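You operate a simulated robot arm through the tools that you are given. There is no shell and no other tool. Be economical: measure what you need, move in short steps, check, and stop when the job is done.

The job below is to be done with a simulated two-armed robot. You get a single attempt, and the scene is never put back.

Task
Fetch the pink flask and stand it on the bed cover. Switch the gauge switch off. Stack the blank marked "UY2" from the top of the steel bench on top of the blank marked "UE9". Take the felt block labelled "soft" from the parts table top and put it on top of the grey can there. Any order will do. Set down upright: pink flask, felt block.

Only the result counts: the job must be done as asked and must still hold three seconds after the hand-in. Knocking over, shifting, dropping, spilling or breaking anything else fails it. A push-on lid holds only when it is set on centred and level and pressed home; a screw cap is set on level and turned clockwise until tight.

Robot
Two 7-joint arms with three-finger grippers on one trunk, on a base that drives. Base frame: it is fixed to the floor where the robot stands at the start and does not move with it; the origin is under the middle of the robot, x ahead of it, y to its left, z up. Units: mm, rad, N and s.
The left shoulder is at the start at [90, 126, 1086], the right one opposite. With the tool pointing down near the work surface each hand reaches from about 380 to 860 mm from the robot's upright axis, wherever it stands, measured 20 degrees to its own side. Places, roughly: bed cover (17x15x2 cm) [1500, -500, 1000]; blank [1750, -5750, 750]; can (7x7x10 cm) [4200, 2600, 800]; felt block [4000, 2250, 750]; gauge switch [1000, 100, 800]; pink flask (7x7x23 cm) [500, 100, 900]. Payload 2.94 kg a hand.
Tool frame (each hand has its own): the origin (TCP) lies between the finger pads and is the grasp point; the fingertips stand 30 mm ahead of it; z points along the fingers, y is the line along which they close. Largest opening 128 mm; the body of the gripper starts 93 mm behind the TCP.
Orientation is told as [roll, pitch, yaw] about the base's x, y, z axes, in that order, counted from this pose: with the fingers straight down and closing along the base's y, the tool's x points along the base's -x, its y along +y and its z along -z.

Tools
- The arms move only by the tool play_rows. It takes "left_moves", "right_moves" or both (then of equal length, played together; a hand with none holds still); each is text: rows parted by semicolons, each of 7 numbers parted by spaces: the shift along the tool's x, y, z in mm, then the turn, a rotation vector about the tool's x, y, z in rad, then the opening, from 0 (shut) to 1 (fully open). In form: dx dy dz ax ay az fingers; .... A call has 1 to 12 rows; each row is the pose to reach, as a shift and turn from the pose commanded when the call began, along the tool's axes at that moment. A row lasts 0.2 s, in which the tool goes at most 50 mm and 0.15 rad; a call with a longer step from one row to the next is refused whole, and so is a gripper value outside its range. Where a pose cannot be reached the arm comes as near as it can. A force on the tool above 40 N (or 10 N above the force at the start of the call, whichever is more), or a blocked arm, ends the call early, and 0.2 s more pass. The fingers move at their own pace and stop on an object; they squeeze with about 22 N. The grip force told is the motor's: it shows also when the fingers shut on nothing. Time passes only in rows, and 0.2 s behind the last, so rows that repeat a pose let the fingers close. It gives the time, the measured TCP pose, the force on the tool (base axes), the opening and the grip force at its end, in the units of the frame above (readings bear some noise), with the torque about the TCP (base axes, N m) and any sound that the robot's microphone picked up, and new pictures: "show" is both (left out), scene, wrist or none (wrist: the cameras of the hands that moved).
- Cameras (640 x 400 px; columns grow to the right, rows downward): "scene" is now at [224.7, 10.5, 1249.3]; the picture's right is [0.11, -0.99, 0.00], its down [-0.56, -0.06, -0.83] and it looks along [0.82, 0.09, -0.56] (base axes); focal length 246 px, centre (320, 200). "left" rides on the left gripper at [69, 15, -120] in its tool frame; the picture's right is [-0.21, 0.98, 0.00], its down [-0.82, -0.18, -0.54] and it looks along [-0.53, -0.12, 0.84] (tool axes); focal length 251 px, centre (320, 200). "right" rides on the right gripper at [69, -15, -120] in its tool frame; the picture's right is [0.21, 0.98, 0.00], its down [-0.82, 0.18, -0.54] and it looks along [-0.53, 0.12, 0.84] (tool axes); focal length 251 px, centre (320, 200). There is no depth. A picture from a camera that has moved, and an enlarged one, comes with that camera's place and axes in the base frame and with its lens.
- raise_lower(by): slides the trunk up (or, below 0, down) by that many mm; the arms and the scene camera ride with it, the base frame stays. It gives what a move gives, with no picture.
- steer(legs): drives the robot by 1 to 6 legs, each [ahead, left, turn to the left] in mm, mm and rad, along the robot's own axes; the way and the turn of a leg run together, so that a leg with both is an arc; at most 1500 mm and 3.142 rad a leg. The arms and the cameras ride along, it lands a little off, and it stops where it bumps. It gives what a move gives, and a new picture of the scene camera.
- aim_head(pan, tilt): turns the head with the scene camera to pan (to the left, within 1.396 rad either way) and tilt (down, from -0.506 to 1.204), counted from straight ahead of the robot. It gives what a move gives, and a new picture of the scene camera.
- enlarge(camera, box): a new picture of the part [left, top, right, bottom] of that camera's present view, enlarged. The clock stands still meanwhile.
- sign_off(): hands the job in; it is judged then, once.

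Work in short steps. Places have to be worked out from the pictures, the camera data and where the tool is seen: move nearer, look again, correct. Check each grasp and each placing, and mend what went wrong. You have 165 turns and 260 pictures in all, those below and enlarged ones among them. Open the grippers and draw the arms clear of the work before you hand the job in, unless the task says otherwise; then end with one line.

The tools are called after "Request:" as name(argument=value, ...) on one line, values as JSON. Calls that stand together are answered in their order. play_rows: Moves the arms, as the interface text tells. Its arguments: {"type":"object","properties":{"left_moves":{"type":"string"},"right_moves":{"type":"string"},"show":{"type":"string","enum":["both","scene","wrist","none"]}},"required":[]} The other tools are called the same way: raise_lower (by) slides the trunk up or down; steer (legs) drives the base; aim_head (pan, tilt) turns the head that bears the scene camera; enlarge (camera, box) takes an enlarged picture of a part of a camera's view; sign_off () hands the job in.

At the start:

```text
time: 0.0
left_tcp_pos: [424.6, 238.6, 1109.4]
left_tool_rot: [0.0, 0.0, 0.001]
left_ft_force: [-0.6, 0.6, 0.2]
left_wrist_torque: [0.0, 0.0, -0.03]
left_opening: 128.1
left_grip_force: 0.1
right_tcp_pos: [458.6, -167.6, 1082.6]
right_tool_rot: [-0.001, 0.0, -0.001]
right_ft_force: [-0.3, 0.2, 0.0]
right_wrist_torque: [0.0, -0.01, 0.03]
right_opening: 128.2
right_grip_force: 0.0
trunk travel left (down, up): [-300.0, 247.0]
robot x, y, heading: [-2.5, 0.7, -0.001]
head pan, tilt: [0.105, 0.599]
```

scene: 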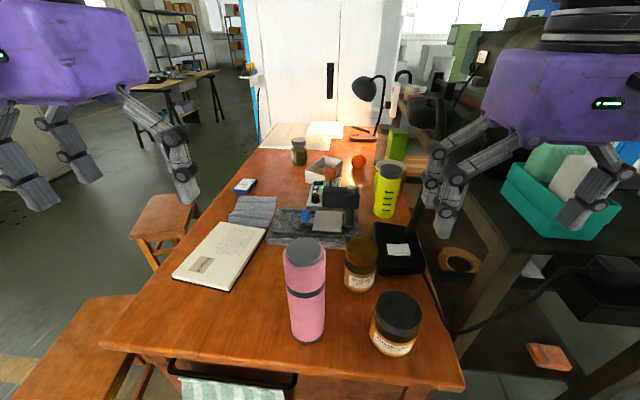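
right: 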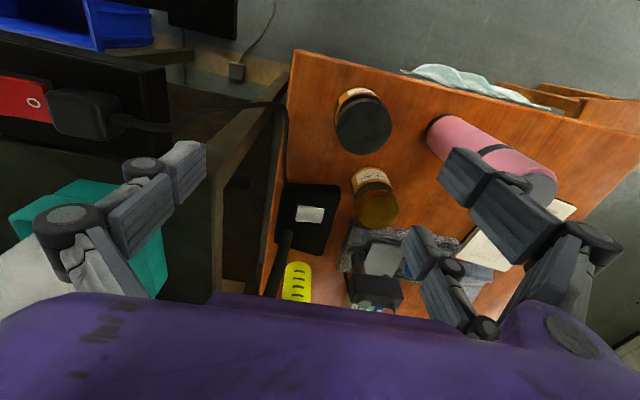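
left: 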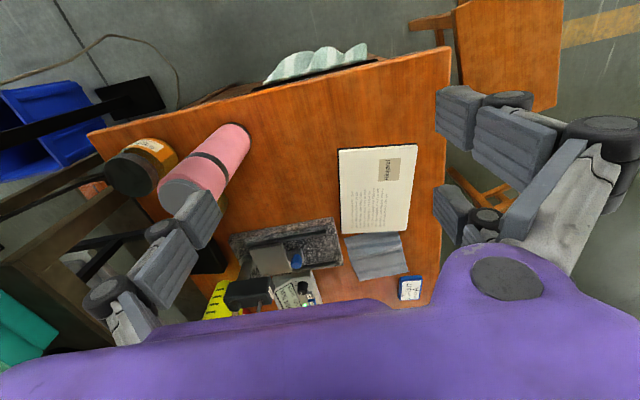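

The flask is right ahead on the wooden desk; I enlarge the scene centre to see the gauge and the region to the right where the bed cover should be.

Request:
enlarge(camera="scene", box=[220, 130, 440, 280])

Request:
aim_head(pan=-0.5, tilt=0.3)

```text
2.67 times, centred on (330, 205) of scene
camera zoom: at [224.7, 10.5, 1249.3], right [0.11, -0.99, 0.0], down [-0.56, -0.06, -0.83], along [0.82, 0.09, -0.56], focal length 655 px, centre (293, 187)
```

zoom: 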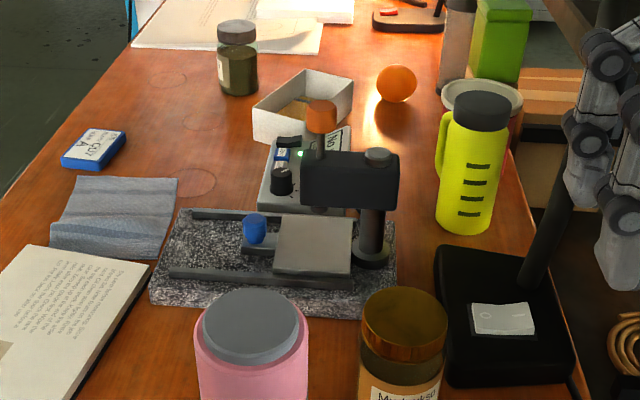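

```text
time: 1.0
left_tcp_pos: [425.6, 240.2, 1110.5]
left_tool_rot: [0.001, 0.001, -0.001]
left_ft_force: [-0.5, 0.6, 0.4]
left_wrist_torque: [0.02, 0.0, 0.01]
left_opening: 128.1
left_grip_force: 0.2
right_tcp_pos: [458.7, -167.0, 1081.3]
right_tool_rot: [0.0, -0.001, 0.0]
right_ft_force: [0.8, -0.4, -0.1]
right_wrist_torque: [-0.02, 0.02, 0.02]
right_opening: 127.9
right_grip_force: 0.0
trunk travel left (down, up): [-300.0, 247.0]
robot x, y, heading: [-1.6, -2.5, -0.002]
head pan, tilt: [-0.499, 0.3]
camera scene: at [218.8, -43.4, 1276.6], right [-0.48, -0.88, 0.0], down [-0.26, 0.14, -0.96], along [0.84, -0.46, -0.3], focal length 246 px, centre (320, 200)
```

scene: 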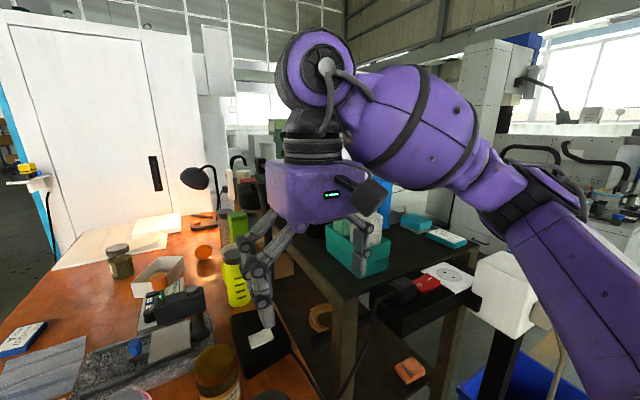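

I look down to see the gap between base and desk, since the gauge (about x 990) is beyond reach from here.

Request:
aim_head(pan=0.0, tilt=1.2)

Request:
enlarge(camera="left", box=[80, 90, 440, 315])

```text
time: 2.2
left_tcp_pos: [425.5, 239.3, 1110.8]
left_tool_rot: [0.0, 0.0, 0.0]
left_ft_force: [0.0, 0.8, -0.5]
left_wrist_torque: [0.02, 0.0, 0.01]
left_opening: 128.0
left_grip_force: 0.1
right_tcp_pos: [458.8, -167.2, 1082.6]
right_tool_rot: [0.0, 0.0, 0.0]
right_ft_force: [-0.1, 0.5, -0.4]
right_wrist_torque: [0.01, 0.0, 0.04]
right_opening: 127.9
right_grip_force: 0.1
trunk travel left (down, up): [-300.0, 247.0]
robot x, y, heading: [0.6, -2.4, 0.001]
head pan, tilt: [0.0, 1.201]
camera scene: at [192.8, 1.2, 1204.6], right [0.0, -1.0, 0.0], down [-0.93, 0.0, -0.36], along [0.36, 0.0, -0.93], focal length 246 px, centre (320, 200)
```

scene: 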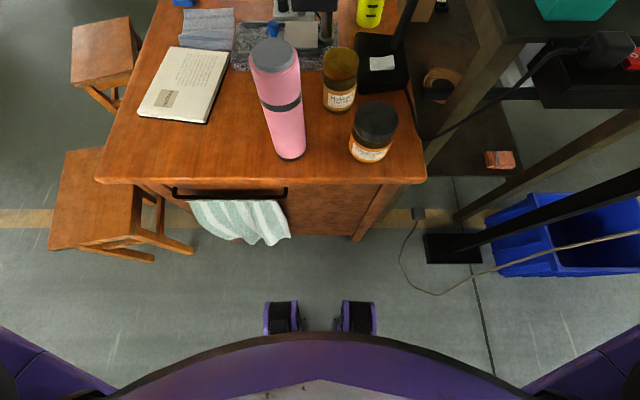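

```text
1.78 times, centred on (260, 202) of left
camera zoom: at [355.9, 254.6, 1229.3], right [0.21, 0.98, 0.0], down [0.82, -0.18, 0.54], along [0.53, -0.12, -0.84], focal length 447 px, centre (427, 196)
```

zoom: 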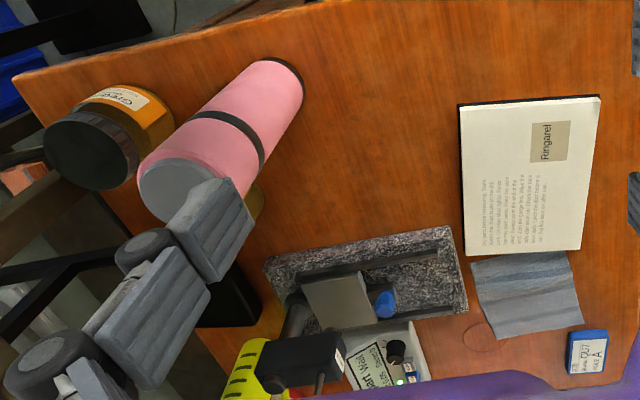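

Flask top is near (480, 60, 980), desk about z 750, and there is room to drive ahead ~200 mm later. I bring the left hand above the flask and check with the wrist camera.

Request:
play_rows(left_moves="-15 -45 0 0 0 0 1; -30 -90 0 0 0 0 1; -45 -135 0 0 0 0 1; -58 -179 0 0 0 0 1; -58 -179 0 0 0 0 1", show="both")

```text
time: 3.4
left_tcp_pos: [482.1, 60.8, 1109.2]
left_tool_rot: [-0.001, 0.003, 0.002]
left_ft_force: [0.4, 0.4, -0.5]
left_wrist_torque: [-0.03, -0.01, -0.01]
left_opening: 127.9
left_grip_force: 0.0
right_tcp_pos: [457.8, -166.4, 1082.3]
right_tool_rot: [0.0, -0.001, 0.0]
right_ft_force: [0.5, 0.7, -0.5]
right_wrist_torque: [0.01, -0.02, -0.03]
right_opening: 127.9
right_grip_force: 0.0
trunk travel left (down, up): [-300.0, 247.0]
robot x, y, heading: [1.4, 3.5, -0.001]
head pan, tilt: [0.0, 1.201]
camera scene: at [196.5, 5.3, 1208.2], right [0.05, -1.0, 0.0], down [-0.91, -0.05, -0.42], along [0.42, 0.02, -0.91], focal length 246 px, centre (320, 200)
camera left: at [413.1, 75.8, 1228.6], right [0.21, 0.98, 0.0], down [0.82, -0.18, 0.54], along [0.53, -0.12, -0.84], focal length 251 px, centre (320, 200)
```

scene: 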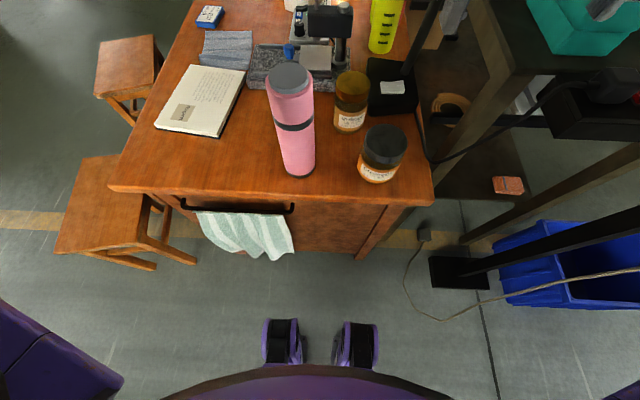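
left: 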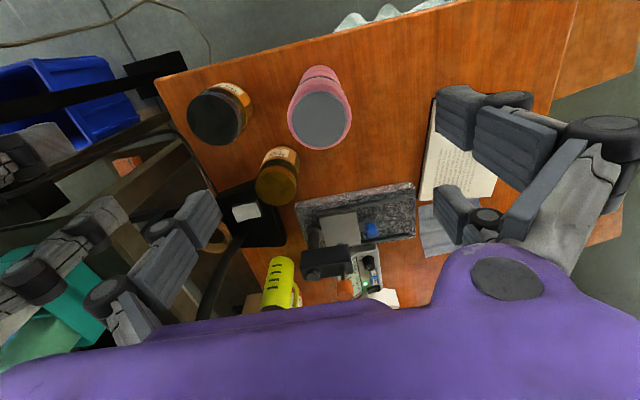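

Cap centre sits at about (480, 60), straight below the hand. I descend 190 mm and close.

Request:
play_rows(left_moves="0 0 45 0 0 0 1; 0 0 90 0 0 0 1; 0 0 135 0 0 0 1; 0 0 170 0 0 0 1; 0 0 190 0 0 0 1; 0 0 190 0 0 0 1", show="both")

```text
time: 4.8
left_tcp_pos: [481.6, 61.4, 919.4]
left_tool_rot: [0.0, 0.001, -0.001]
left_ft_force: [-0.7, -0.6, -0.8]
left_wrist_torque: [0.0, 0.0, -0.03]
left_opening: 128.1
left_grip_force: 0.0
right_tcp_pos: [459.3, -167.9, 1082.2]
right_tool_rot: [0.002, 0.0, -0.001]
right_ft_force: [-0.5, 0.2, 0.0]
right_wrist_torque: [-0.03, -0.01, 0.0]
right_opening: 128.1
right_grip_force: 0.2
trunk travel left (down, up): [-300.0, 247.0]
robot x, y, heading: [-1.1, -0.0, 0.0]
head pan, tilt: [0.0, 1.201]
camera scene: at [192.6, 1.2, 1204.6], right [0.0, -1.0, 0.0], down [-0.93, 0.0, -0.36], along [0.36, 0.0, -0.93], focal length 246 px, centre (320, 200)
camera left: at [412.4, 75.7, 1039.6], right [0.21, 0.98, 0.0], down [0.82, -0.18, 0.54], along [0.53, -0.12, -0.84], focal length 251 px, centre (320, 200)
```

scene: 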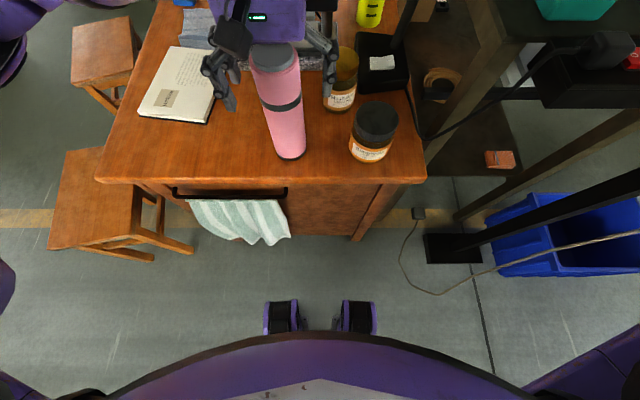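
left: 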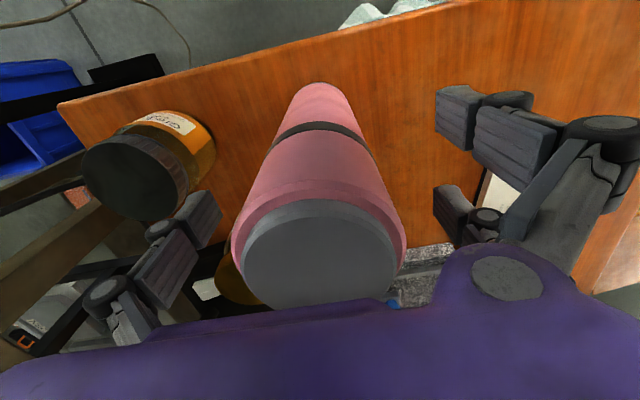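

The cap top is about z 965 at x≈488. I nudge ahead 6 mm, down 15 mm, and close.

Request:
play_rows(left_moves="-6 -1 8 0 0 0 1; -6 -1 15 0 0 0 1; -6 -1 15 0 0 0 0.3; -6 -1 15 0 0 0 0.3; -6 -1 15 0 0 0 0.3", show="both")

```text
time: 6.0
left_tcp_pos: [489.6, 59.3, 905.5]
left_tool_rot: [0.0, 0.001, -0.001]
left_ft_force: [-0.1, 0.6, 0.0]
left_wrist_torque: [0.05, 0.01, 0.0]
left_opening: 62.9
left_grip_force: 22.2
right_tcp_pos: [458.7, -167.5, 1082.7]
right_tool_rot: [-0.001, 0.0, 0.001]
right_ft_force: [-0.2, -0.1, 0.6]
right_wrist_torque: [-0.02, 0.02, 0.0]
right_opening: 127.9
right_grip_force: 0.0
trunk travel left (down, up): [-300.0, 247.0]
robot x, y, heading: [1.2, -0.0, 0.0]
head pan, tilt: [0.0, 1.201]
camera scene: at [192.7, 1.3, 1204.5], right [0.0, -1.0, 0.0], down [-0.93, 0.0, -0.36], along [0.36, 0.0, -0.93], focal length 246 px, centre (320, 200)
camera left: at [419.5, 74.9, 1024.7], right [0.21, 0.98, 0.0], down [0.82, -0.18, 0.54], along [0.53, -0.12, -0.84], focal length 251 px, centre (320, 200)
```

scene: 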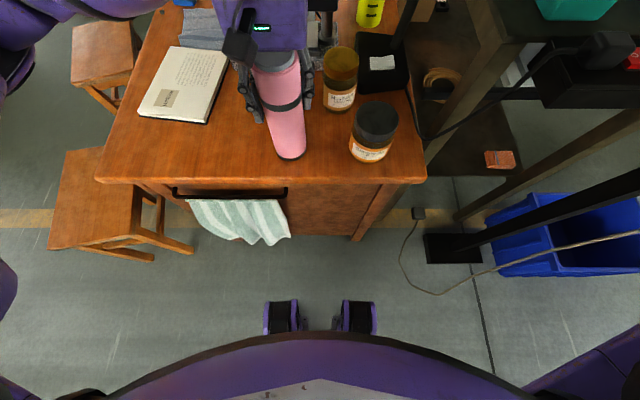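
left: 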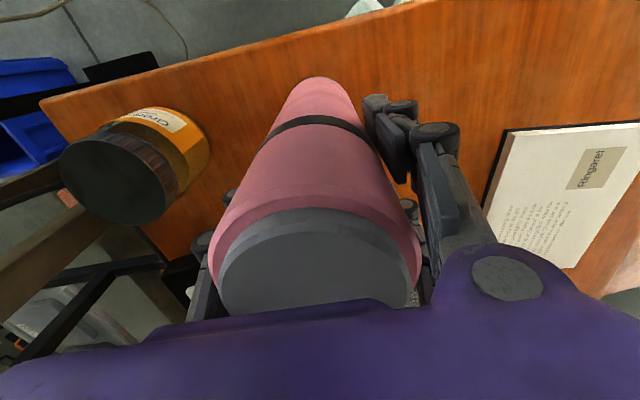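

Gripped at 63 mm. I lift the flask 200 mm, and move the right arm aside so as to look for the bed cover.

Request:
play_rows(left_moves="0 0 -20 0 0 0 0.3; 0 0 -60 0 0 0 0.3; 0 0 -100 0 0 0 0.3; 0 0 -140 0 0 0 0.3; 0 0 -180 0 0 0 0.3; 0 30 -220 0 0 0 0.3; 0 60 -240 0 0 0 0.3; 0 60 -240 0 0 0 0.3", show="wrist")

Request:
aim_head(pan=-0.3, tilt=0.2)

```text
time: 7.8
left_tcp_pos: [491.2, 118.3, 1141.3]
left_tool_rot: [0.001, 0.007, 0.002]
left_ft_force: [0.6, -0.2, -5.5]
left_wrist_torque: [0.03, -0.01, -0.03]
left_opening: 62.7
left_grip_force: 22.0
right_tcp_pos: [458.5, -167.5, 1081.6]
right_tool_rot: [0.0, 0.0, 0.0]
right_ft_force: [0.2, -0.5, -0.2]
right_wrist_torque: [0.01, 0.04, 0.04]
right_opening: 128.3
right_grip_force: 0.0
trunk travel left (down, up): [-300.0, 247.0]
robot x, y, heading: [-0.5, -0.4, 0.002]
head pan, tilt: [0.0, 1.201]
camera left: at [422.5, 133.7, 1261.3], right [0.21, 0.98, 0.0], down [0.83, -0.18, 0.54], along [0.52, -0.11, -0.84], focal length 251 px, centre (320, 200)
```

left: 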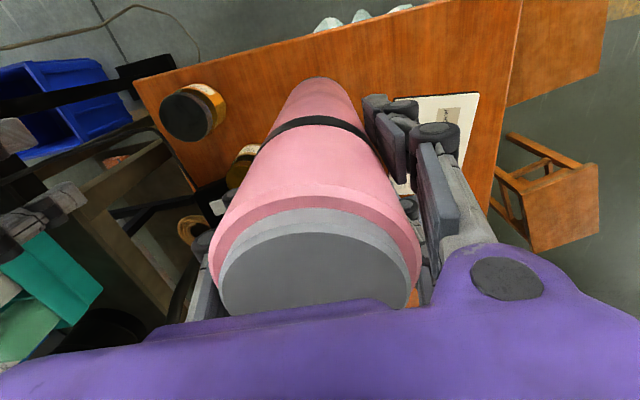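

```text
time: 9.1
left_tcp_pos: [490.8, 118.8, 1144.1]
left_tool_rot: [-0.002, 0.001, 0.0]
left_ft_force: [0.8, 0.0, -5.5]
left_wrist_torque: [-0.02, -0.02, 0.04]
left_opening: 62.8
left_grip_force: 22.3
right_tcp_pos: [459.2, -169.1, 1081.4]
right_tool_rot: [-0.001, 0.0, 0.0]
right_ft_force: [0.1, -0.3, -0.2]
right_wrist_torque: [-0.01, -0.02, 0.01]
right_opening: 127.9
right_grip_force: 0.1
trunk travel left (down, up): [-300.0, 247.0]
robot x, y, heading: [-0.6, -3.2, -0.001]
head pan, tilt: [-0.3, 0.201]
camera scene: at [226.2, -26.3, 1285.8], right [-0.3, -0.96, 0.0], down [-0.19, 0.06, -0.98], along [0.94, -0.29, -0.2], focal length 246 px, centre (320, 200)
```

scene: 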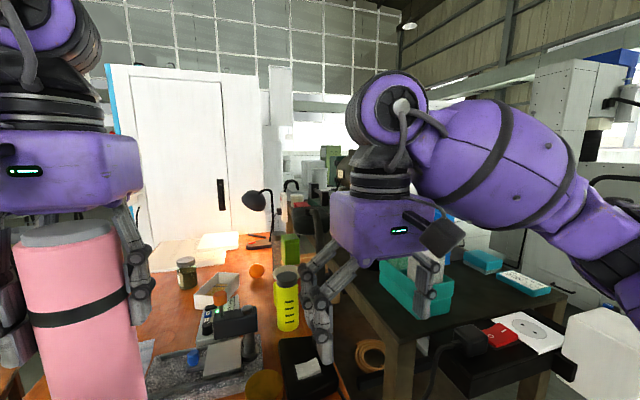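

The bed cover should appear around pixel (333, 202), where there looks to be a small lathe; I zoom there.

Request:
enlarge(camera="scene", box=[260, 130, 420, 240])

```text
3.64 times, centred on (340, 185) of scene
camera zoom: at [226.2, -26.3, 1285.8], right [-0.3, -0.96, 0.0], down [-0.19, 0.06, -0.98], along [0.94, -0.29, -0.2], focal length 893 px, centre (247, 254)
```

zoom: 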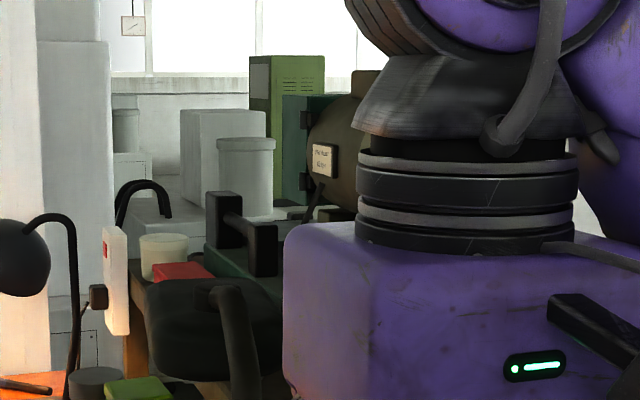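

A lathe stands beyond the dark bench. I look right, then will look elsewhere to plan the route.

Request:
aim_head(pan=-1.2, tilt=0.3)

Request:
aim_head(pan=0.8, tilt=0.3)

```text
time: 10.3
left_tcp_pos: [491.3, 118.4, 1142.5]
left_tool_rot: [0.001, 0.0, 0.002]
left_ft_force: [-0.1, 0.4, -5.3]
left_wrist_torque: [0.01, -0.05, 0.04]
left_opening: 62.3
left_grip_force: 22.4
right_tcp_pos: [459.7, -167.8, 1082.3]
right_tool_rot: [0.001, 0.001, -0.002]
right_ft_force: [0.4, 0.3, -0.4]
right_wrist_torque: [0.04, 0.0, 0.02]
right_opening: 128.2
right_grip_force: 0.0
trunk travel left (down, up): [-300.0, 247.0]
robot x, y, heading: [1.9, 1.8, -0.002]
head pan, tilt: [-1.201, 0.3]
camera scene: at [171.0, -85.7, 1276.6], right [-0.93, -0.36, 0.0], down [-0.11, 0.28, -0.96], along [0.35, -0.89, -0.3], focal length 246 px, centre (320, 200)
```

scene: 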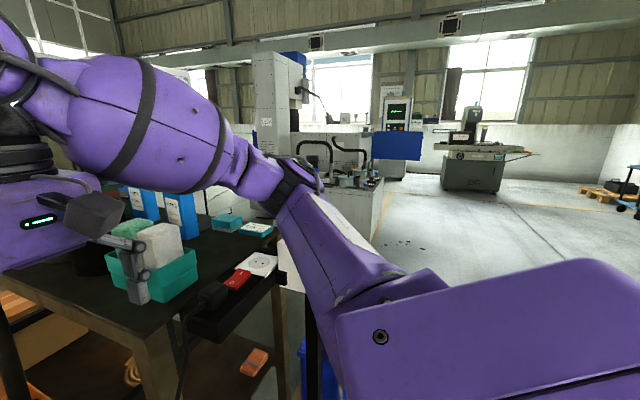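

```text
time: 12.2
left_tcp_pos: [489.7, 117.9, 1143.1]
left_tool_rot: [0.001, 0.001, -0.001]
left_ft_force: [-0.4, 0.4, -5.5]
left_wrist_torque: [-0.04, -0.04, 0.03]
left_opening: 62.4
left_grip_force: 22.1
right_tcp_pos: [459.6, -166.6, 1080.8]
right_tool_rot: [0.0, 0.001, 0.0]
right_ft_force: [0.6, 0.3, 0.1]
right_wrist_torque: [-0.01, -0.01, -0.01]
right_opening: 127.8
right_grip_force: 0.0
trunk travel left (down, up): [-300.0, 247.0]
robot x, y, heading: [-0.6, 1.3, -0.0]
head pan, tilt: [0.799, 0.3]
camera scene: at [202.3, 68.2, 1276.5], right [0.72, -0.7, 0.0], down [-0.21, -0.21, -0.96], along [0.67, 0.68, -0.3], focal length 246 px, centre (320, 200)
```

scene: 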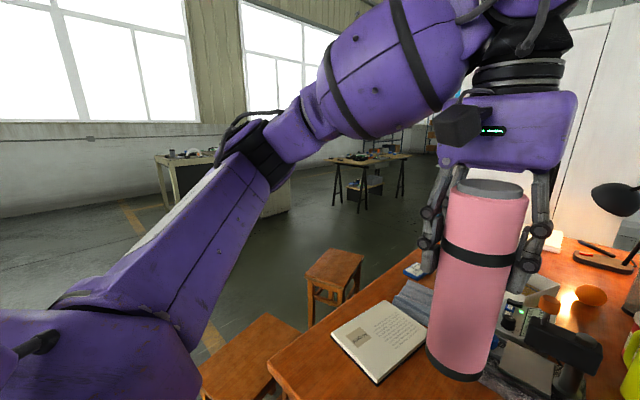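

I back off 600 mm to get a clear overview, then look to the right.

Request:
steer(legs=[[-600, 0, 0]])

Request:
aim_head(pan=-1.3, tilt=0.7)

```text
time: 15.6
left_tcp_pos: [-114.0, 118.5, 1143.5]
left_tool_rot: [0.0, 0.002, -0.001]
left_ft_force: [0.3, -0.1, -5.1]
left_wrist_torque: [-0.01, -0.05, -0.01]
left_opening: 62.3
left_grip_force: 22.0
right_tcp_pos: [-146.6, -167.1, 1082.4]
right_tool_rot: [0.001, -0.001, -0.002]
right_ft_force: [0.1, 0.0, -1.0]
right_wrist_torque: [0.04, 0.0, -0.01]
right_opening: 127.8
right_grip_force: 0.0
trunk travel left (down, up): [-300.0, 247.0]
robot x, y, heading: [-603.6, -3.6, -0.005]
head pan, tilt: [0.799, 0.3]
camera scene: at [-402.2, 68.4, 1276.6], right [0.72, -0.7, 0.0], down [-0.21, -0.21, -0.96], along [0.67, 0.68, -0.3], focal length 246 px, centre (320, 200)
```

scene: 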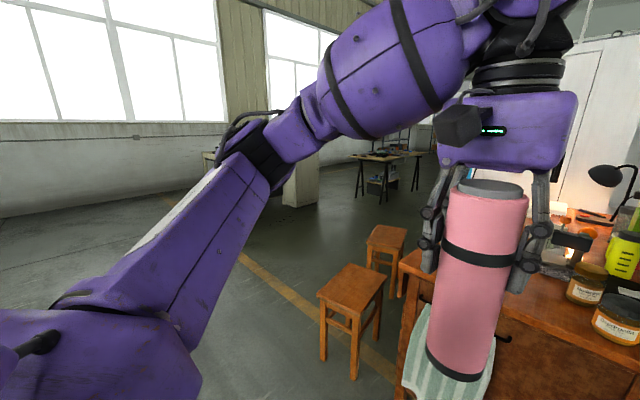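

```text
time: 17.6
left_tcp_pos: [-112.5, 119.1, 1143.3]
left_tool_rot: [-0.001, -0.001, 0.0]
left_ft_force: [0.1, 0.7, -5.3]
left_wrist_torque: [-0.02, -0.03, 0.02]
left_opening: 62.4
left_grip_force: 21.8
right_tcp_pos: [-145.3, -167.7, 1082.1]
right_tool_rot: [0.0, 0.001, -0.002]
right_ft_force: [0.3, 0.2, 0.7]
right_wrist_torque: [-0.01, 0.01, 0.02]
right_opening: 128.1
right_grip_force: 0.1
trunk travel left (down, up): [-300.0, 247.0]
robot x, y, heading: [-602.2, 5.9, -0.001]
head pan, tilt: [-1.3, 0.7]
camera scene: at [-444.7, -80.3, 1240.5], right [-0.96, -0.27, 0.0], down [-0.17, 0.62, -0.77], along [0.2, -0.74, -0.64], focal length 246 px, centre (320, 200)
```

scene: 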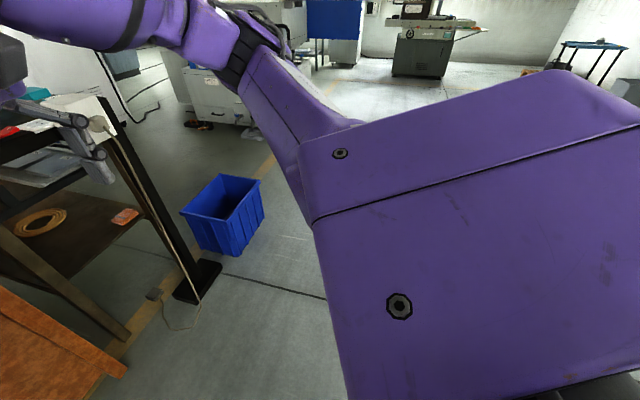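

Floor is clear to the right at this x. I strafe right 1300 mm and look ahead-left toward the lathe.

Request:
steer(legs=[[0, -1300, 0]])

Request:
aim_head(pan=0.0, tilt=0.4)

```text
time: 29.3
left_tcp_pos: [-112.1, -1187.9, 1143.2]
left_tool_rot: [-0.001, 0.0, 0.006]
left_ft_force: [-0.6, 0.0, -5.3]
left_wrist_torque: [-0.02, -0.05, 0.0]
left_opening: 62.5
left_grip_force: 22.1
right_tcp_pos: [-142.0, -1474.7, 1081.0]
right_tool_rot: [-0.001, -0.001, 0.007]
right_ft_force: [0.6, 0.0, 0.6]
right_wrist_torque: [-0.02, -0.01, -0.02]
right_opening: 127.9
right_grip_force: 0.2
trunk travel left (down, up): [-300.0, 247.0]
robot x, y, heading: [-603.4, -1308.1, 0.005]
head pan, tilt: [-1.3, 0.7]
camera scene: at [-441.0, -1389.3, 1240.4], right [-0.96, -0.27, 0.0], down [-0.18, 0.62, -0.76], along [0.21, -0.74, -0.64], focal length 246 px, centre (320, 200)
```

scene: 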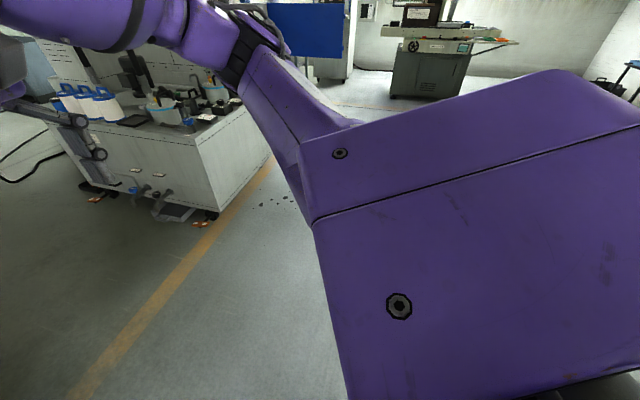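

```text
time: 30.8
left_tcp_pos: [-110.5, -1188.2, 1143.2]
left_tool_rot: [-0.001, -0.001, 0.008]
left_ft_force: [0.5, 0.7, -5.2]
left_wrist_torque: [0.01, -0.04, -0.01]
left_opening: 62.5
left_grip_force: 22.0
right_tcp_pos: [-141.5, -1473.4, 1081.5]
right_tool_rot: [-0.001, 0.0, 0.006]
right_ft_force: [0.8, -0.3, 0.8]
right_wrist_torque: [0.0, -0.01, -0.01]
right_opening: 127.9
right_grip_force: 0.1
trunk travel left (down, up): [-300.0, 247.0]
robot x, y, heading: [-600.2, -1310.0, 0.003]
head pan, tilt: [0.0, 0.4]
camera scene: at [-371.6, -1307.0, 1267.3], right [0.01, -1.0, 0.0], down [-0.39, 0.0, -0.92], along [0.92, 0.01, -0.39], focal length 246 px, centre (320, 200)
```

scene: 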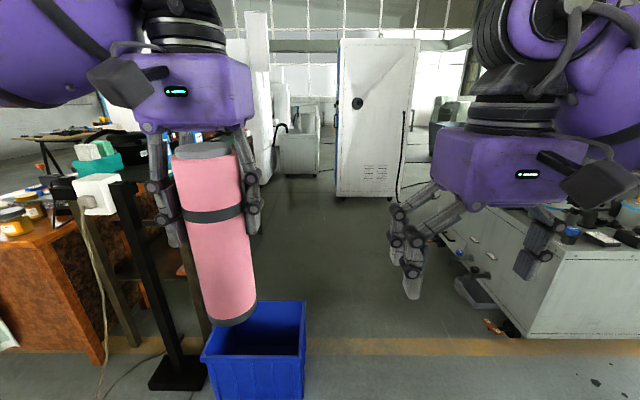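

The aisle between the blue bin (y≳-1215) and the white machine (y≲-2250) is clear. I strafe to y≈-1700, drive ahead, and look left.

Request:
steer(legs=[[0, -400, 0], [1500, 0, 0]])

Request:
aim_head(pan=0.9, tilt=0.3)

```text
time: 41.8
left_tcp_pos: [1378.6, -1555.3, 1142.4]
left_tool_rot: [-0.002, 0.001, 0.024]
left_ft_force: [-0.1, -0.5, -5.6]
left_wrist_torque: [0.02, -0.04, 0.03]
left_opening: 62.2
left_grip_force: 22.1
right_tcp_pos: [1354.7, -1841.6, 1081.8]
right_tool_rot: [-0.001, -0.001, 0.023]
right_ft_force: [0.2, 0.0, 0.7]
right_wrist_torque: [-0.01, 0.04, -0.02]
right_opening: 128.1
right_grip_force: 0.1
trunk travel left (down, up): [-300.0, 247.0]
robot x, y, heading: [889.9, -1685.9, 0.022]
head pan, tilt: [0.0, 0.4]
camera scene: at [1120.5, -1679.2, 1267.3], right [0.02, -1.0, 0.0], down [-0.39, -0.01, -0.92], along [0.92, 0.02, -0.39], focal length 246 px, centre (320, 200)
```

scene: 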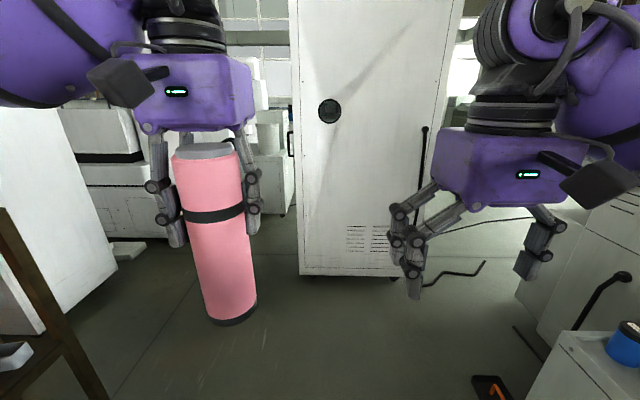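

```text
time: 43.0
left_tcp_pos: [1379.3, -1556.3, 1142.6]
left_tool_rot: [0.001, 0.001, 0.026]
left_ft_force: [0.0, -0.4, -5.1]
left_wrist_torque: [-0.01, -0.02, 0.01]
left_opening: 62.4
left_grip_force: 21.9
right_tcp_pos: [1353.4, -1842.6, 1081.7]
right_tool_rot: [-0.001, 0.001, 0.023]
right_ft_force: [-0.3, -0.5, -0.1]
right_wrist_torque: [-0.02, 0.02, -0.02]
right_opening: 127.9
right_grip_force: 0.0
trunk travel left (down, up): [-300.0, 247.0]
robot x, y, heading: [890.7, -1686.4, 0.023]
head pan, tilt: [0.901, 0.3]
camera scene: at [1084.2, -1606.9, 1276.5], right [0.8, -0.6, 0.0], down [-0.18, -0.24, -0.96], along [0.58, 0.76, -0.3], focal length 246 px, centre (320, 200)
```

scene: 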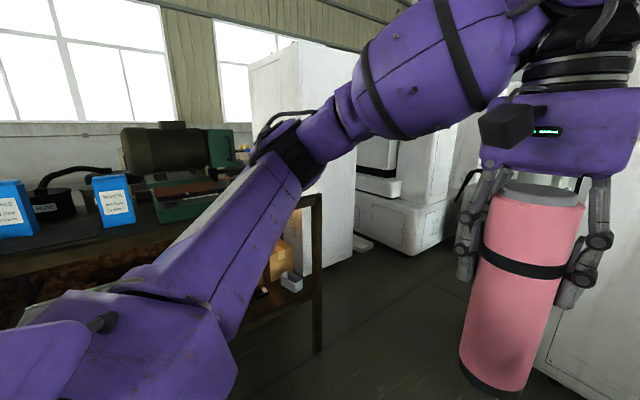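

The lathe (khaki/green) is on the dark bench, whose right front corner is near (1850, -610). I turn left 90°, then move to face the bed cover.

Request:
steer(legs=[[0, 0, 1.548], [0, -700, 0], [250, 0, 0]])

Request:
aim_head(pan=0.15, tilt=0.4)

```text
time: 54.8
left_tcp_pos: [1491.3, -959.3, 1141.5]
left_tool_rot: [0.0, -0.001, 1.554]
left_ft_force: [0.4, 0.5, -6.0]
left_wrist_torque: [0.05, -0.03, -0.01]
left_opening: 62.1
left_grip_force: 21.4
right_tcp_pos: [1775.9, -995.5, 1082.3]
right_tool_rot: [0.001, 0.001, 1.555]
right_ft_force: [0.5, 0.0, -0.7]
right_wrist_torque: [-0.01, -0.01, 0.0]
right_opening: 128.0
right_grip_force: 0.1
trunk travel left (down, up): [-300.0, 247.0]
robot x, y, heading: [1601.6, -1453.9, 1.56]
head pan, tilt: [0.901, 0.3]
camera scene: at [1532.3, -1255.0, 1276.5], right [0.63, 0.77, 0.0], down [0.23, -0.19, -0.96], along [-0.74, 0.61, -0.3], focal length 246 px, centre (320, 200)
```

scene: 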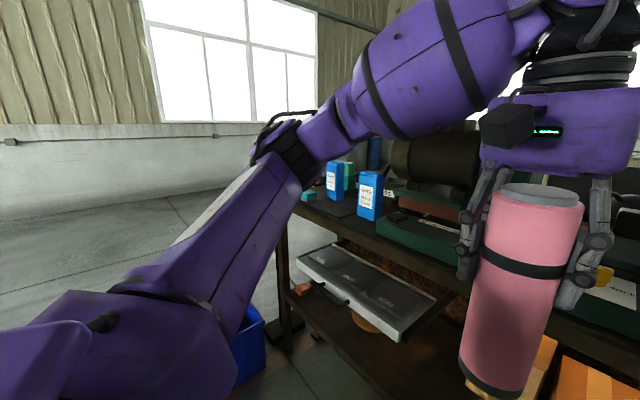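

```text
time: 55.9
left_tcp_pos: [1491.4, -959.5, 1143.6]
left_tool_rot: [0.0, 0.0, 1.555]
left_ft_force: [-0.2, 0.3, -4.5]
left_wrist_torque: [0.01, 0.03, 0.02]
left_opening: 61.9
left_grip_force: 22.1
right_tcp_pos: [1777.3, -994.6, 1081.2]
right_tool_rot: [-0.001, 0.002, 1.556]
right_ft_force: [0.1, 0.2, 0.3]
right_wrist_torque: [-0.01, -0.05, 0.0]
right_opening: 128.2
right_grip_force: 0.0
trunk travel left (down, up): [-300.0, 247.0]
robot x, y, heading: [1604.9, -1450.9, 1.557]
head pan, tilt: [0.15, 0.4]
camera scene: at [1592.1, -1222.5, 1267.3], right [0.99, 0.13, 0.0], down [0.05, -0.39, -0.92], along [-0.12, 0.91, -0.39], focal length 246 px, centre (320, 200)
```

scene: 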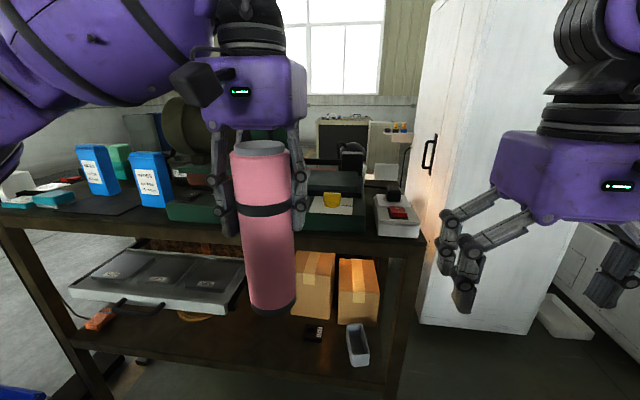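

I zoom in on the lathe around the flask.

Request:
enlarge(camera="scene", box=[150, 100, 430, 270])

```text
2.29 times, centred on (290, 185) of scene
camera zoom: at [1592.1, -1222.5, 1267.3], right [0.99, 0.13, 0.0], down [0.05, -0.39, -0.92], along [-0.12, 0.91, -0.39], focal length 561 px, centre (389, 234)
```

zoom: 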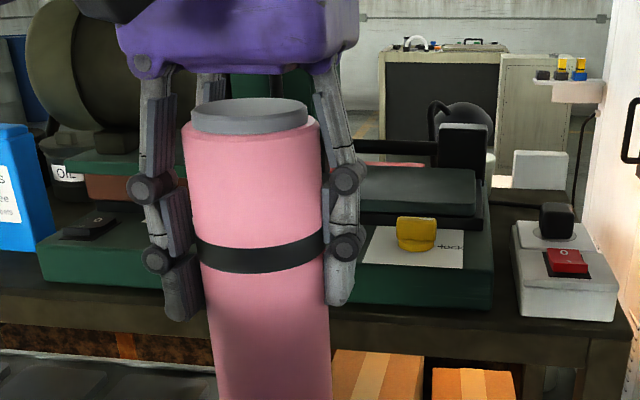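

The slate plate on the right of the lathe bed matches the expected bed-cover direction. I raise the trunk for clearance, move the robot ahead and right, and view again.

Request:
raise_lower(by=180)

Request:
steer(legs=[[150, -100, 0]])

Request:
play_rows(right_moves="0 20 0 0 0 0 1; 0 -30 0 0 0 0 1; 0 -80 0 0 0 0 1; -10 -90 0 0 0 0 1", left_moves="0 40 0 0 0 0 0.3; 0 80 0 0 0 0 0.3; 0 120 0 0 0 0 0.3; 0 150 0 0 0 0 0.3", show="both")

```text
time: 57.9
left_tcp_pos: [1491.9, -958.7, 1323.5]
left_tool_rot: [0.0, 0.002, 1.555]
left_ft_force: [0.7, 0.0, -5.9]
left_wrist_torque: [0.03, 0.0, 0.01]
left_opening: 62.1
left_grip_force: 22.2
right_tcp_pos: [1777.1, -995.6, 1260.9]
right_tool_rot: [0.0, 0.002, 1.555]
right_ft_force: [0.2, 0.2, -1.4]
right_wrist_torque: [0.0, 0.02, 0.0]
right_opening: 127.6
right_grip_force: 0.1
trunk travel left (down, up): [-480.0, 67.0]
robot x, y, heading: [1604.2, -1454.4, 1.552]
head pan, tilt: [0.15, 0.4]
```

```text
time: 59.4
left_tcp_pos: [1593.1, -813.6, 1323.7]
left_tool_rot: [0.001, 0.0, 1.552]
left_ft_force: [-1.3, -0.2, -5.2]
left_wrist_torque: [0.09, -0.04, -0.01]
left_opening: 61.8
left_grip_force: 21.8
right_tcp_pos: [1878.4, -850.3, 1262.4]
right_tool_rot: [0.001, -0.002, 1.551]
right_ft_force: [0.1, 0.4, -0.3]
right_wrist_torque: [0.01, -0.02, -0.02]
right_opening: 127.9
right_grip_force: 0.2
trunk travel left (down, up): [-480.0, 67.0]
robot x, y, heading: [1703.9, -1308.3, 1.547]
head pan, tilt: [0.15, 0.4]
camera scene: at [1692.4, -1140.5, 1458.6], right [0.99, 0.13, 0.0], down [0.05, -0.39, -0.92], along [-0.12, 0.91, -0.39], focal length 246 px, centre (320, 200)
```

scene: 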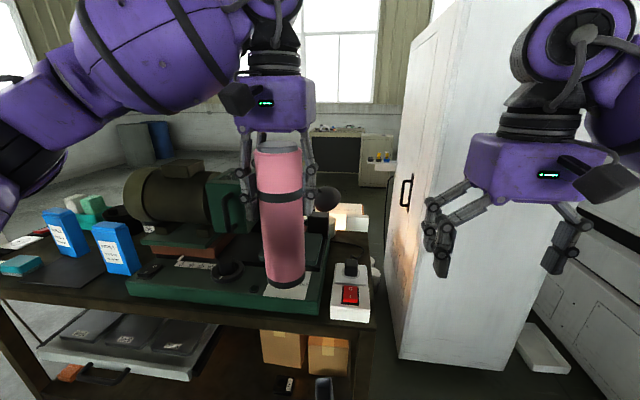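

```text
time: 60.4
left_tcp_pos: [1438.7, -809.5, 1320.5]
left_tool_rot: [-0.004, 0.002, 1.554]
left_ft_force: [-0.9, -0.4, -5.0]
left_wrist_torque: [-0.01, -0.05, 0.02]
left_opening: 61.6
left_grip_force: 22.0
right_tcp_pos: [1967.4, -839.9, 1264.2]
right_tool_rot: [-0.001, 0.001, 1.552]
right_ft_force: [-1.0, 0.2, 0.6]
right_wrist_torque: [0.0, -0.09, -0.04]
right_opening: 128.2
right_grip_force: 0.0
trunk travel left (down, up): [-480.0, 67.0]
robot x, y, heading: [1702.0, -1303.7, 1.551]
head pan, tilt: [0.15, 0.4]
camera scene: at [1689.5, -1138.9, 1458.3], right [0.99, 0.13, 0.0], down [0.05, -0.39, -0.92], along [-0.12, 0.91, -0.39], focal length 246 px, centre (320, 200)
camera right: at [1979.5, -909.7, 1383.3], right [-0.98, -0.2, 0.0], down [-0.17, 0.82, 0.54], along [-0.1, 0.53, -0.84], focal length 251 px, centre (320, 200)
camera left: at [1421.6, -878.3, 1440.6], right [-0.97, 0.23, 0.0], down [0.19, 0.82, 0.54], along [0.13, 0.52, -0.84], focal length 251 px, centre (320, 200)
```

scene: 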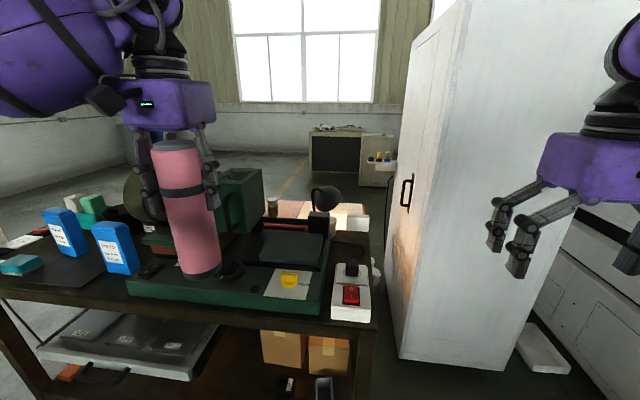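
right: 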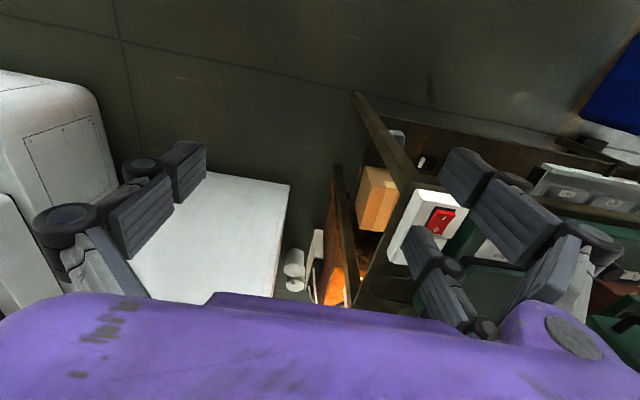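
left: 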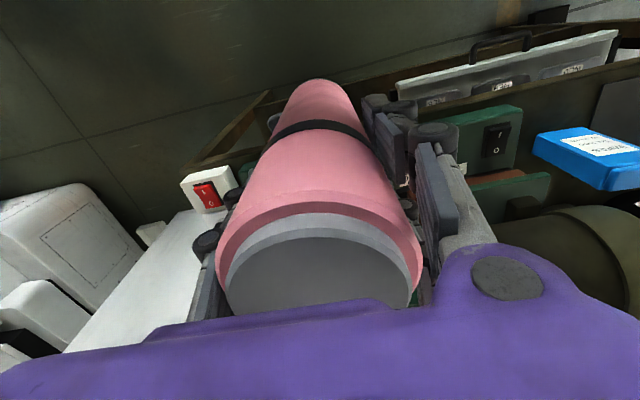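

Now the dark plate is plainly visible in the scene; I zoom in on it.

Request:
enlarge(camera="scene", box=[190, 200, 380, 320])

```text
3.33 times, centred on (285, 260) of scene
camera zoom: at [1689.5, -1138.9, 1458.3], right [0.99, 0.13, 0.0], down [0.05, -0.39, -0.92], along [-0.12, 0.91, -0.39], focal length 818 px, centre (437, 0)
```

zoom: 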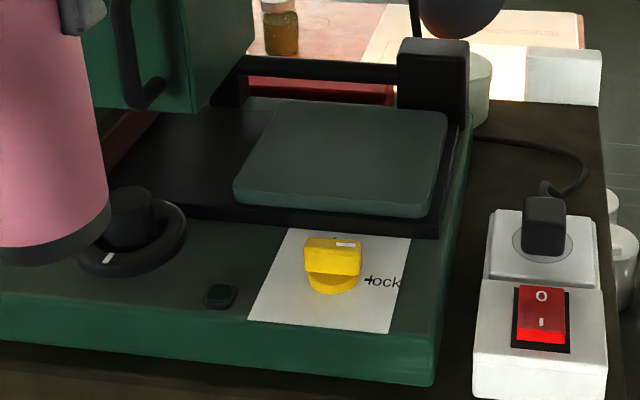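

The bed cover is the slate plate: centre ≈ (1523, -516), top z ≈ 1043. I drive 150 mm nearer.

Request:
steer(legs=[[150, 0, 0]])

```text
time: 61.8
left_tcp_pos: [1445.3, -663.3, 1323.0]
left_tool_rot: [0.0, 0.0, 1.552]
left_ft_force: [0.2, -0.3, -5.1]
left_wrist_torque: [0.07, -0.02, -0.02]
left_opening: 61.9
left_grip_force: 22.1
right_tcp_pos: [1971.2, -692.1, 1264.6]
right_tool_rot: [0.0, -0.003, 1.555]
right_ft_force: [0.1, -0.8, 0.6]
right_wrist_torque: [0.03, 0.01, -0.01]
right_opening: 127.9
right_grip_force: 0.2
trunk travel left (down, up): [-480.0, 67.0]
robot x, y, heading: [1707.7, -1153.8, 1.552]
head pan, tilt: [0.15, 0.4]
camera scene: at [1695.6, -991.9, 1458.8], right [0.99, 0.13, 0.0], down [0.05, -0.38, -0.92], along [-0.12, 0.91, -0.39], focal length 246 px, centre (320, 200)
```

scene: 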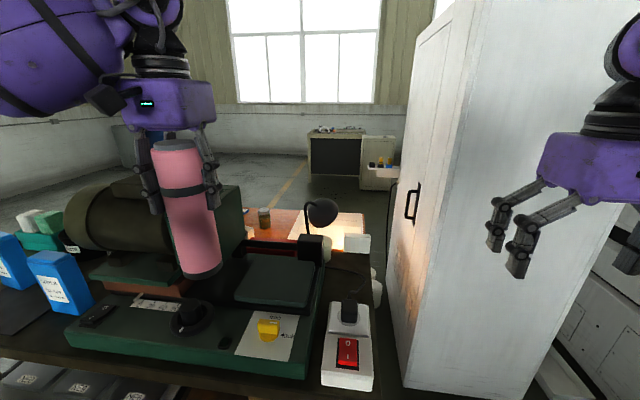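

Refined plate centre ≈ (1525, -520). I carry the flask over it at the present height.

Request:
play_rows(left_moves="-36 -20 0 0 0 0 0.3; -72 -39 0 0 0 0 0.3; -108 -58 0 0 0 0 0.3; -144 -77 0 0 0 0 0.3; -144 -77 0 0 0 0 0.3", show="scene")

Request:
enlarge(camera="scene", box=[180, 160, 400, 320])

```text
time: 63.0
left_tcp_pos: [1523.7, -517.7, 1320.9]
left_tool_rot: [-0.001, -0.002, 1.555]
left_ft_force: [-0.9, -0.1, -5.3]
left_wrist_torque: [0.06, -0.02, 0.01]
left_opening: 61.6
left_grip_force: 22.7
right_tcp_pos: [1969.5, -690.7, 1263.8]
right_tool_rot: [0.0, -0.001, 1.554]
right_ft_force: [-1.1, -1.3, 0.1]
right_wrist_torque: [-0.02, -0.01, -0.02]
right_opening: 127.7
right_grip_force: 0.0
trunk travel left (down, up): [-480.0, 67.0]
robot x, y, heading: [1707.3, -1158.3, 1.556]
head pan, tilt: [0.15, 0.4]
camera scene: at [1694.3, -990.6, 1458.5], right [0.99, 0.13, 0.0], down [0.05, -0.39, -0.92], along [-0.12, 0.91, -0.39], focal length 246 px, centre (320, 200)
```

scene: 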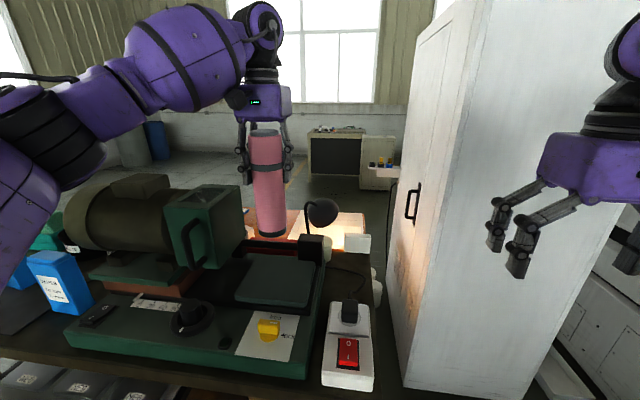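

```text
2.50 times, centred on (290, 240) of scene
camera zoom: at [1694.3, -990.6, 1458.5], right [0.99, 0.13, 0.0], down [0.05, -0.39, -0.92], along [-0.12, 0.91, -0.39], focal length 614 px, centre (395, 100)
```

zoom: 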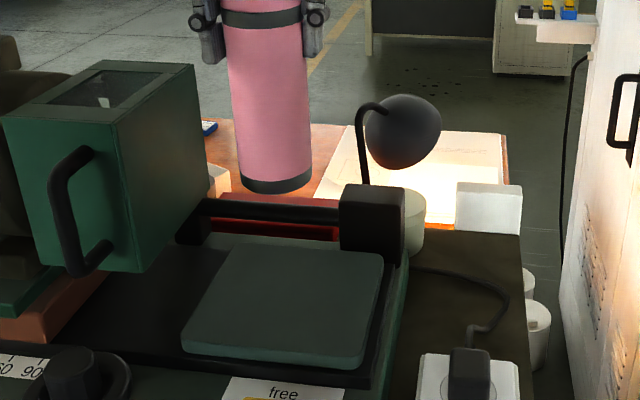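

Flask base is about 143–150 mm below the TCP and above the plate. I descend 115 mm then check.

Request:
play_rows(left_moves="0 -2 40 0 0 0 0.3; 0 -2 80 0 0 0 0.3; 0 -2 105 0 0 0 0.3; 0 -2 115 0 0 0 0.3; 0 -2 115 0 0 0 0.3", show="none")

Request:
enlarge(camera="scene", box=[180, 200, 380, 325])

```text
time: 64.2
left_tcp_pos: [1524.3, -517.7, 1206.9]
left_tool_rot: [0.0, 0.001, 1.555]
left_ft_force: [0.6, -0.2, -5.1]
left_wrist_torque: [0.03, 0.02, -0.03]
left_opening: 61.6
left_grip_force: 22.2
right_tcp_pos: [1971.9, -691.1, 1264.0]
right_tool_rot: [0.0, -0.001, 1.554]
right_ft_force: [-0.5, -0.4, 0.0]
right_wrist_torque: [0.01, 0.03, -0.02]
right_opening: 127.9
right_grip_force: 0.1
trunk travel left (down, up): [-480.0, 67.0]
robot x, y, heading: [1703.5, -1156.8, 1.551]
head pan, tilt: [0.15, 0.4]
```

```text
3.20 times, centred on (280, 262) of scene
camera zoom: at [1695.5, -989.8, 1458.4], right [0.99, 0.13, 0.0], down [0.05, -0.39, -0.92], along [-0.12, 0.91, -0.39], focal length 786 px, centre (448, 0)
```

zoom: 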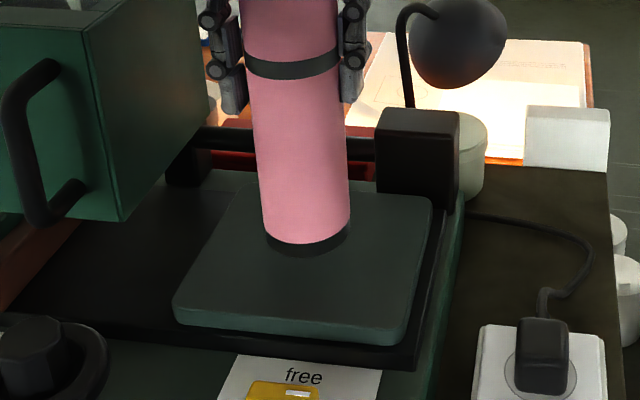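

Well centred, with ~20 mm to go. I lower gently in small steps.

Request:
play_rows(left_moves="0 0 6 0 0 0 0.3; 0 0 10 0 0 0 0.3; 0 0 13 0 0 0 0.3; 0 0 16 0 0 0 0.3; 0 0 16 0 0 0 0.3", show="none")

Request:
enlarge(camera="scene", box=[180, 200, 380, 325])

```text
time: 65.4
left_tcp_pos: [1527.6, -517.5, 1190.4]
left_tool_rot: [0.0, 0.0, 1.552]
left_ft_force: [0.0, 0.7, -5.0]
left_wrist_torque: [0.01, 0.03, -0.02]
left_opening: 62.0
left_grip_force: 22.0
right_tcp_pos: [1970.3, -690.5, 1265.1]
right_tool_rot: [0.0, -0.002, 1.554]
right_ft_force: [-0.4, -0.4, -0.6]
right_wrist_torque: [0.0, -0.01, 0.01]
right_opening: 127.9
right_grip_force: 0.0
trunk travel left (down, up): [-480.0, 67.0]
robot x, y, heading: [1704.2, -1156.0, 1.555]
head pan, tilt: [0.15, 0.4]
```

```text
3.20 times, centred on (280, 262) of scene
camera zoom: at [1695.5, -989.6, 1458.4], right [0.99, 0.13, 0.0], down [0.05, -0.39, -0.92], along [-0.12, 0.91, -0.39], focal length 786 px, centre (448, 0)
```

zoom: 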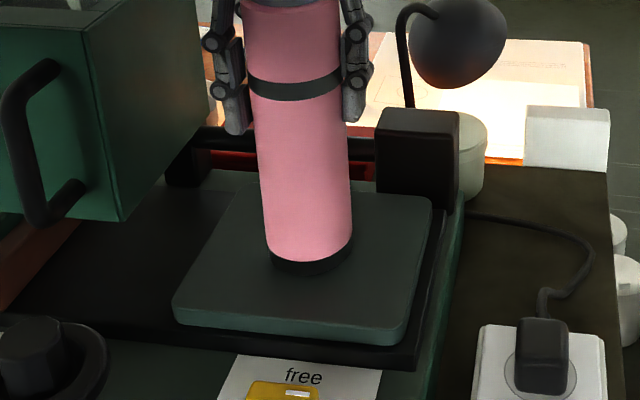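

No contact yet; I lower further in 2 mm steps.

Request:
play_rows(left_moves="0 0 3 0 0 0 0.3; 0 0 5 0 0 0 0.3; 0 0 7 0 0 0 0.3; 0 0 9 0 0 0 0.3; 0 0 9 0 0 0 0.3", show="none")

```text
time: 66.6
left_tcp_pos: [1527.5, -520.7, 1184.4]
left_tool_rot: [0.0, -0.003, 1.553]
left_ft_force: [0.4, -2.1, 16.2]
left_wrist_torque: [-0.26, -0.01, 0.05]
left_opening: 61.6
left_grip_force: 22.1
right_tcp_pos: [1972.7, -692.2, 1263.4]
right_tool_rot: [0.0, -0.002, 1.553]
right_ft_force: [-0.7, 0.1, -0.4]
right_wrist_torque: [0.05, 0.01, -0.03]
right_opening: 128.0
right_grip_force: 0.0
trunk travel left (down, up): [-480.0, 67.0]
robot x, y, heading: [1706.9, -1154.2, 1.554]
head pan, tilt: [0.15, 0.4]
```

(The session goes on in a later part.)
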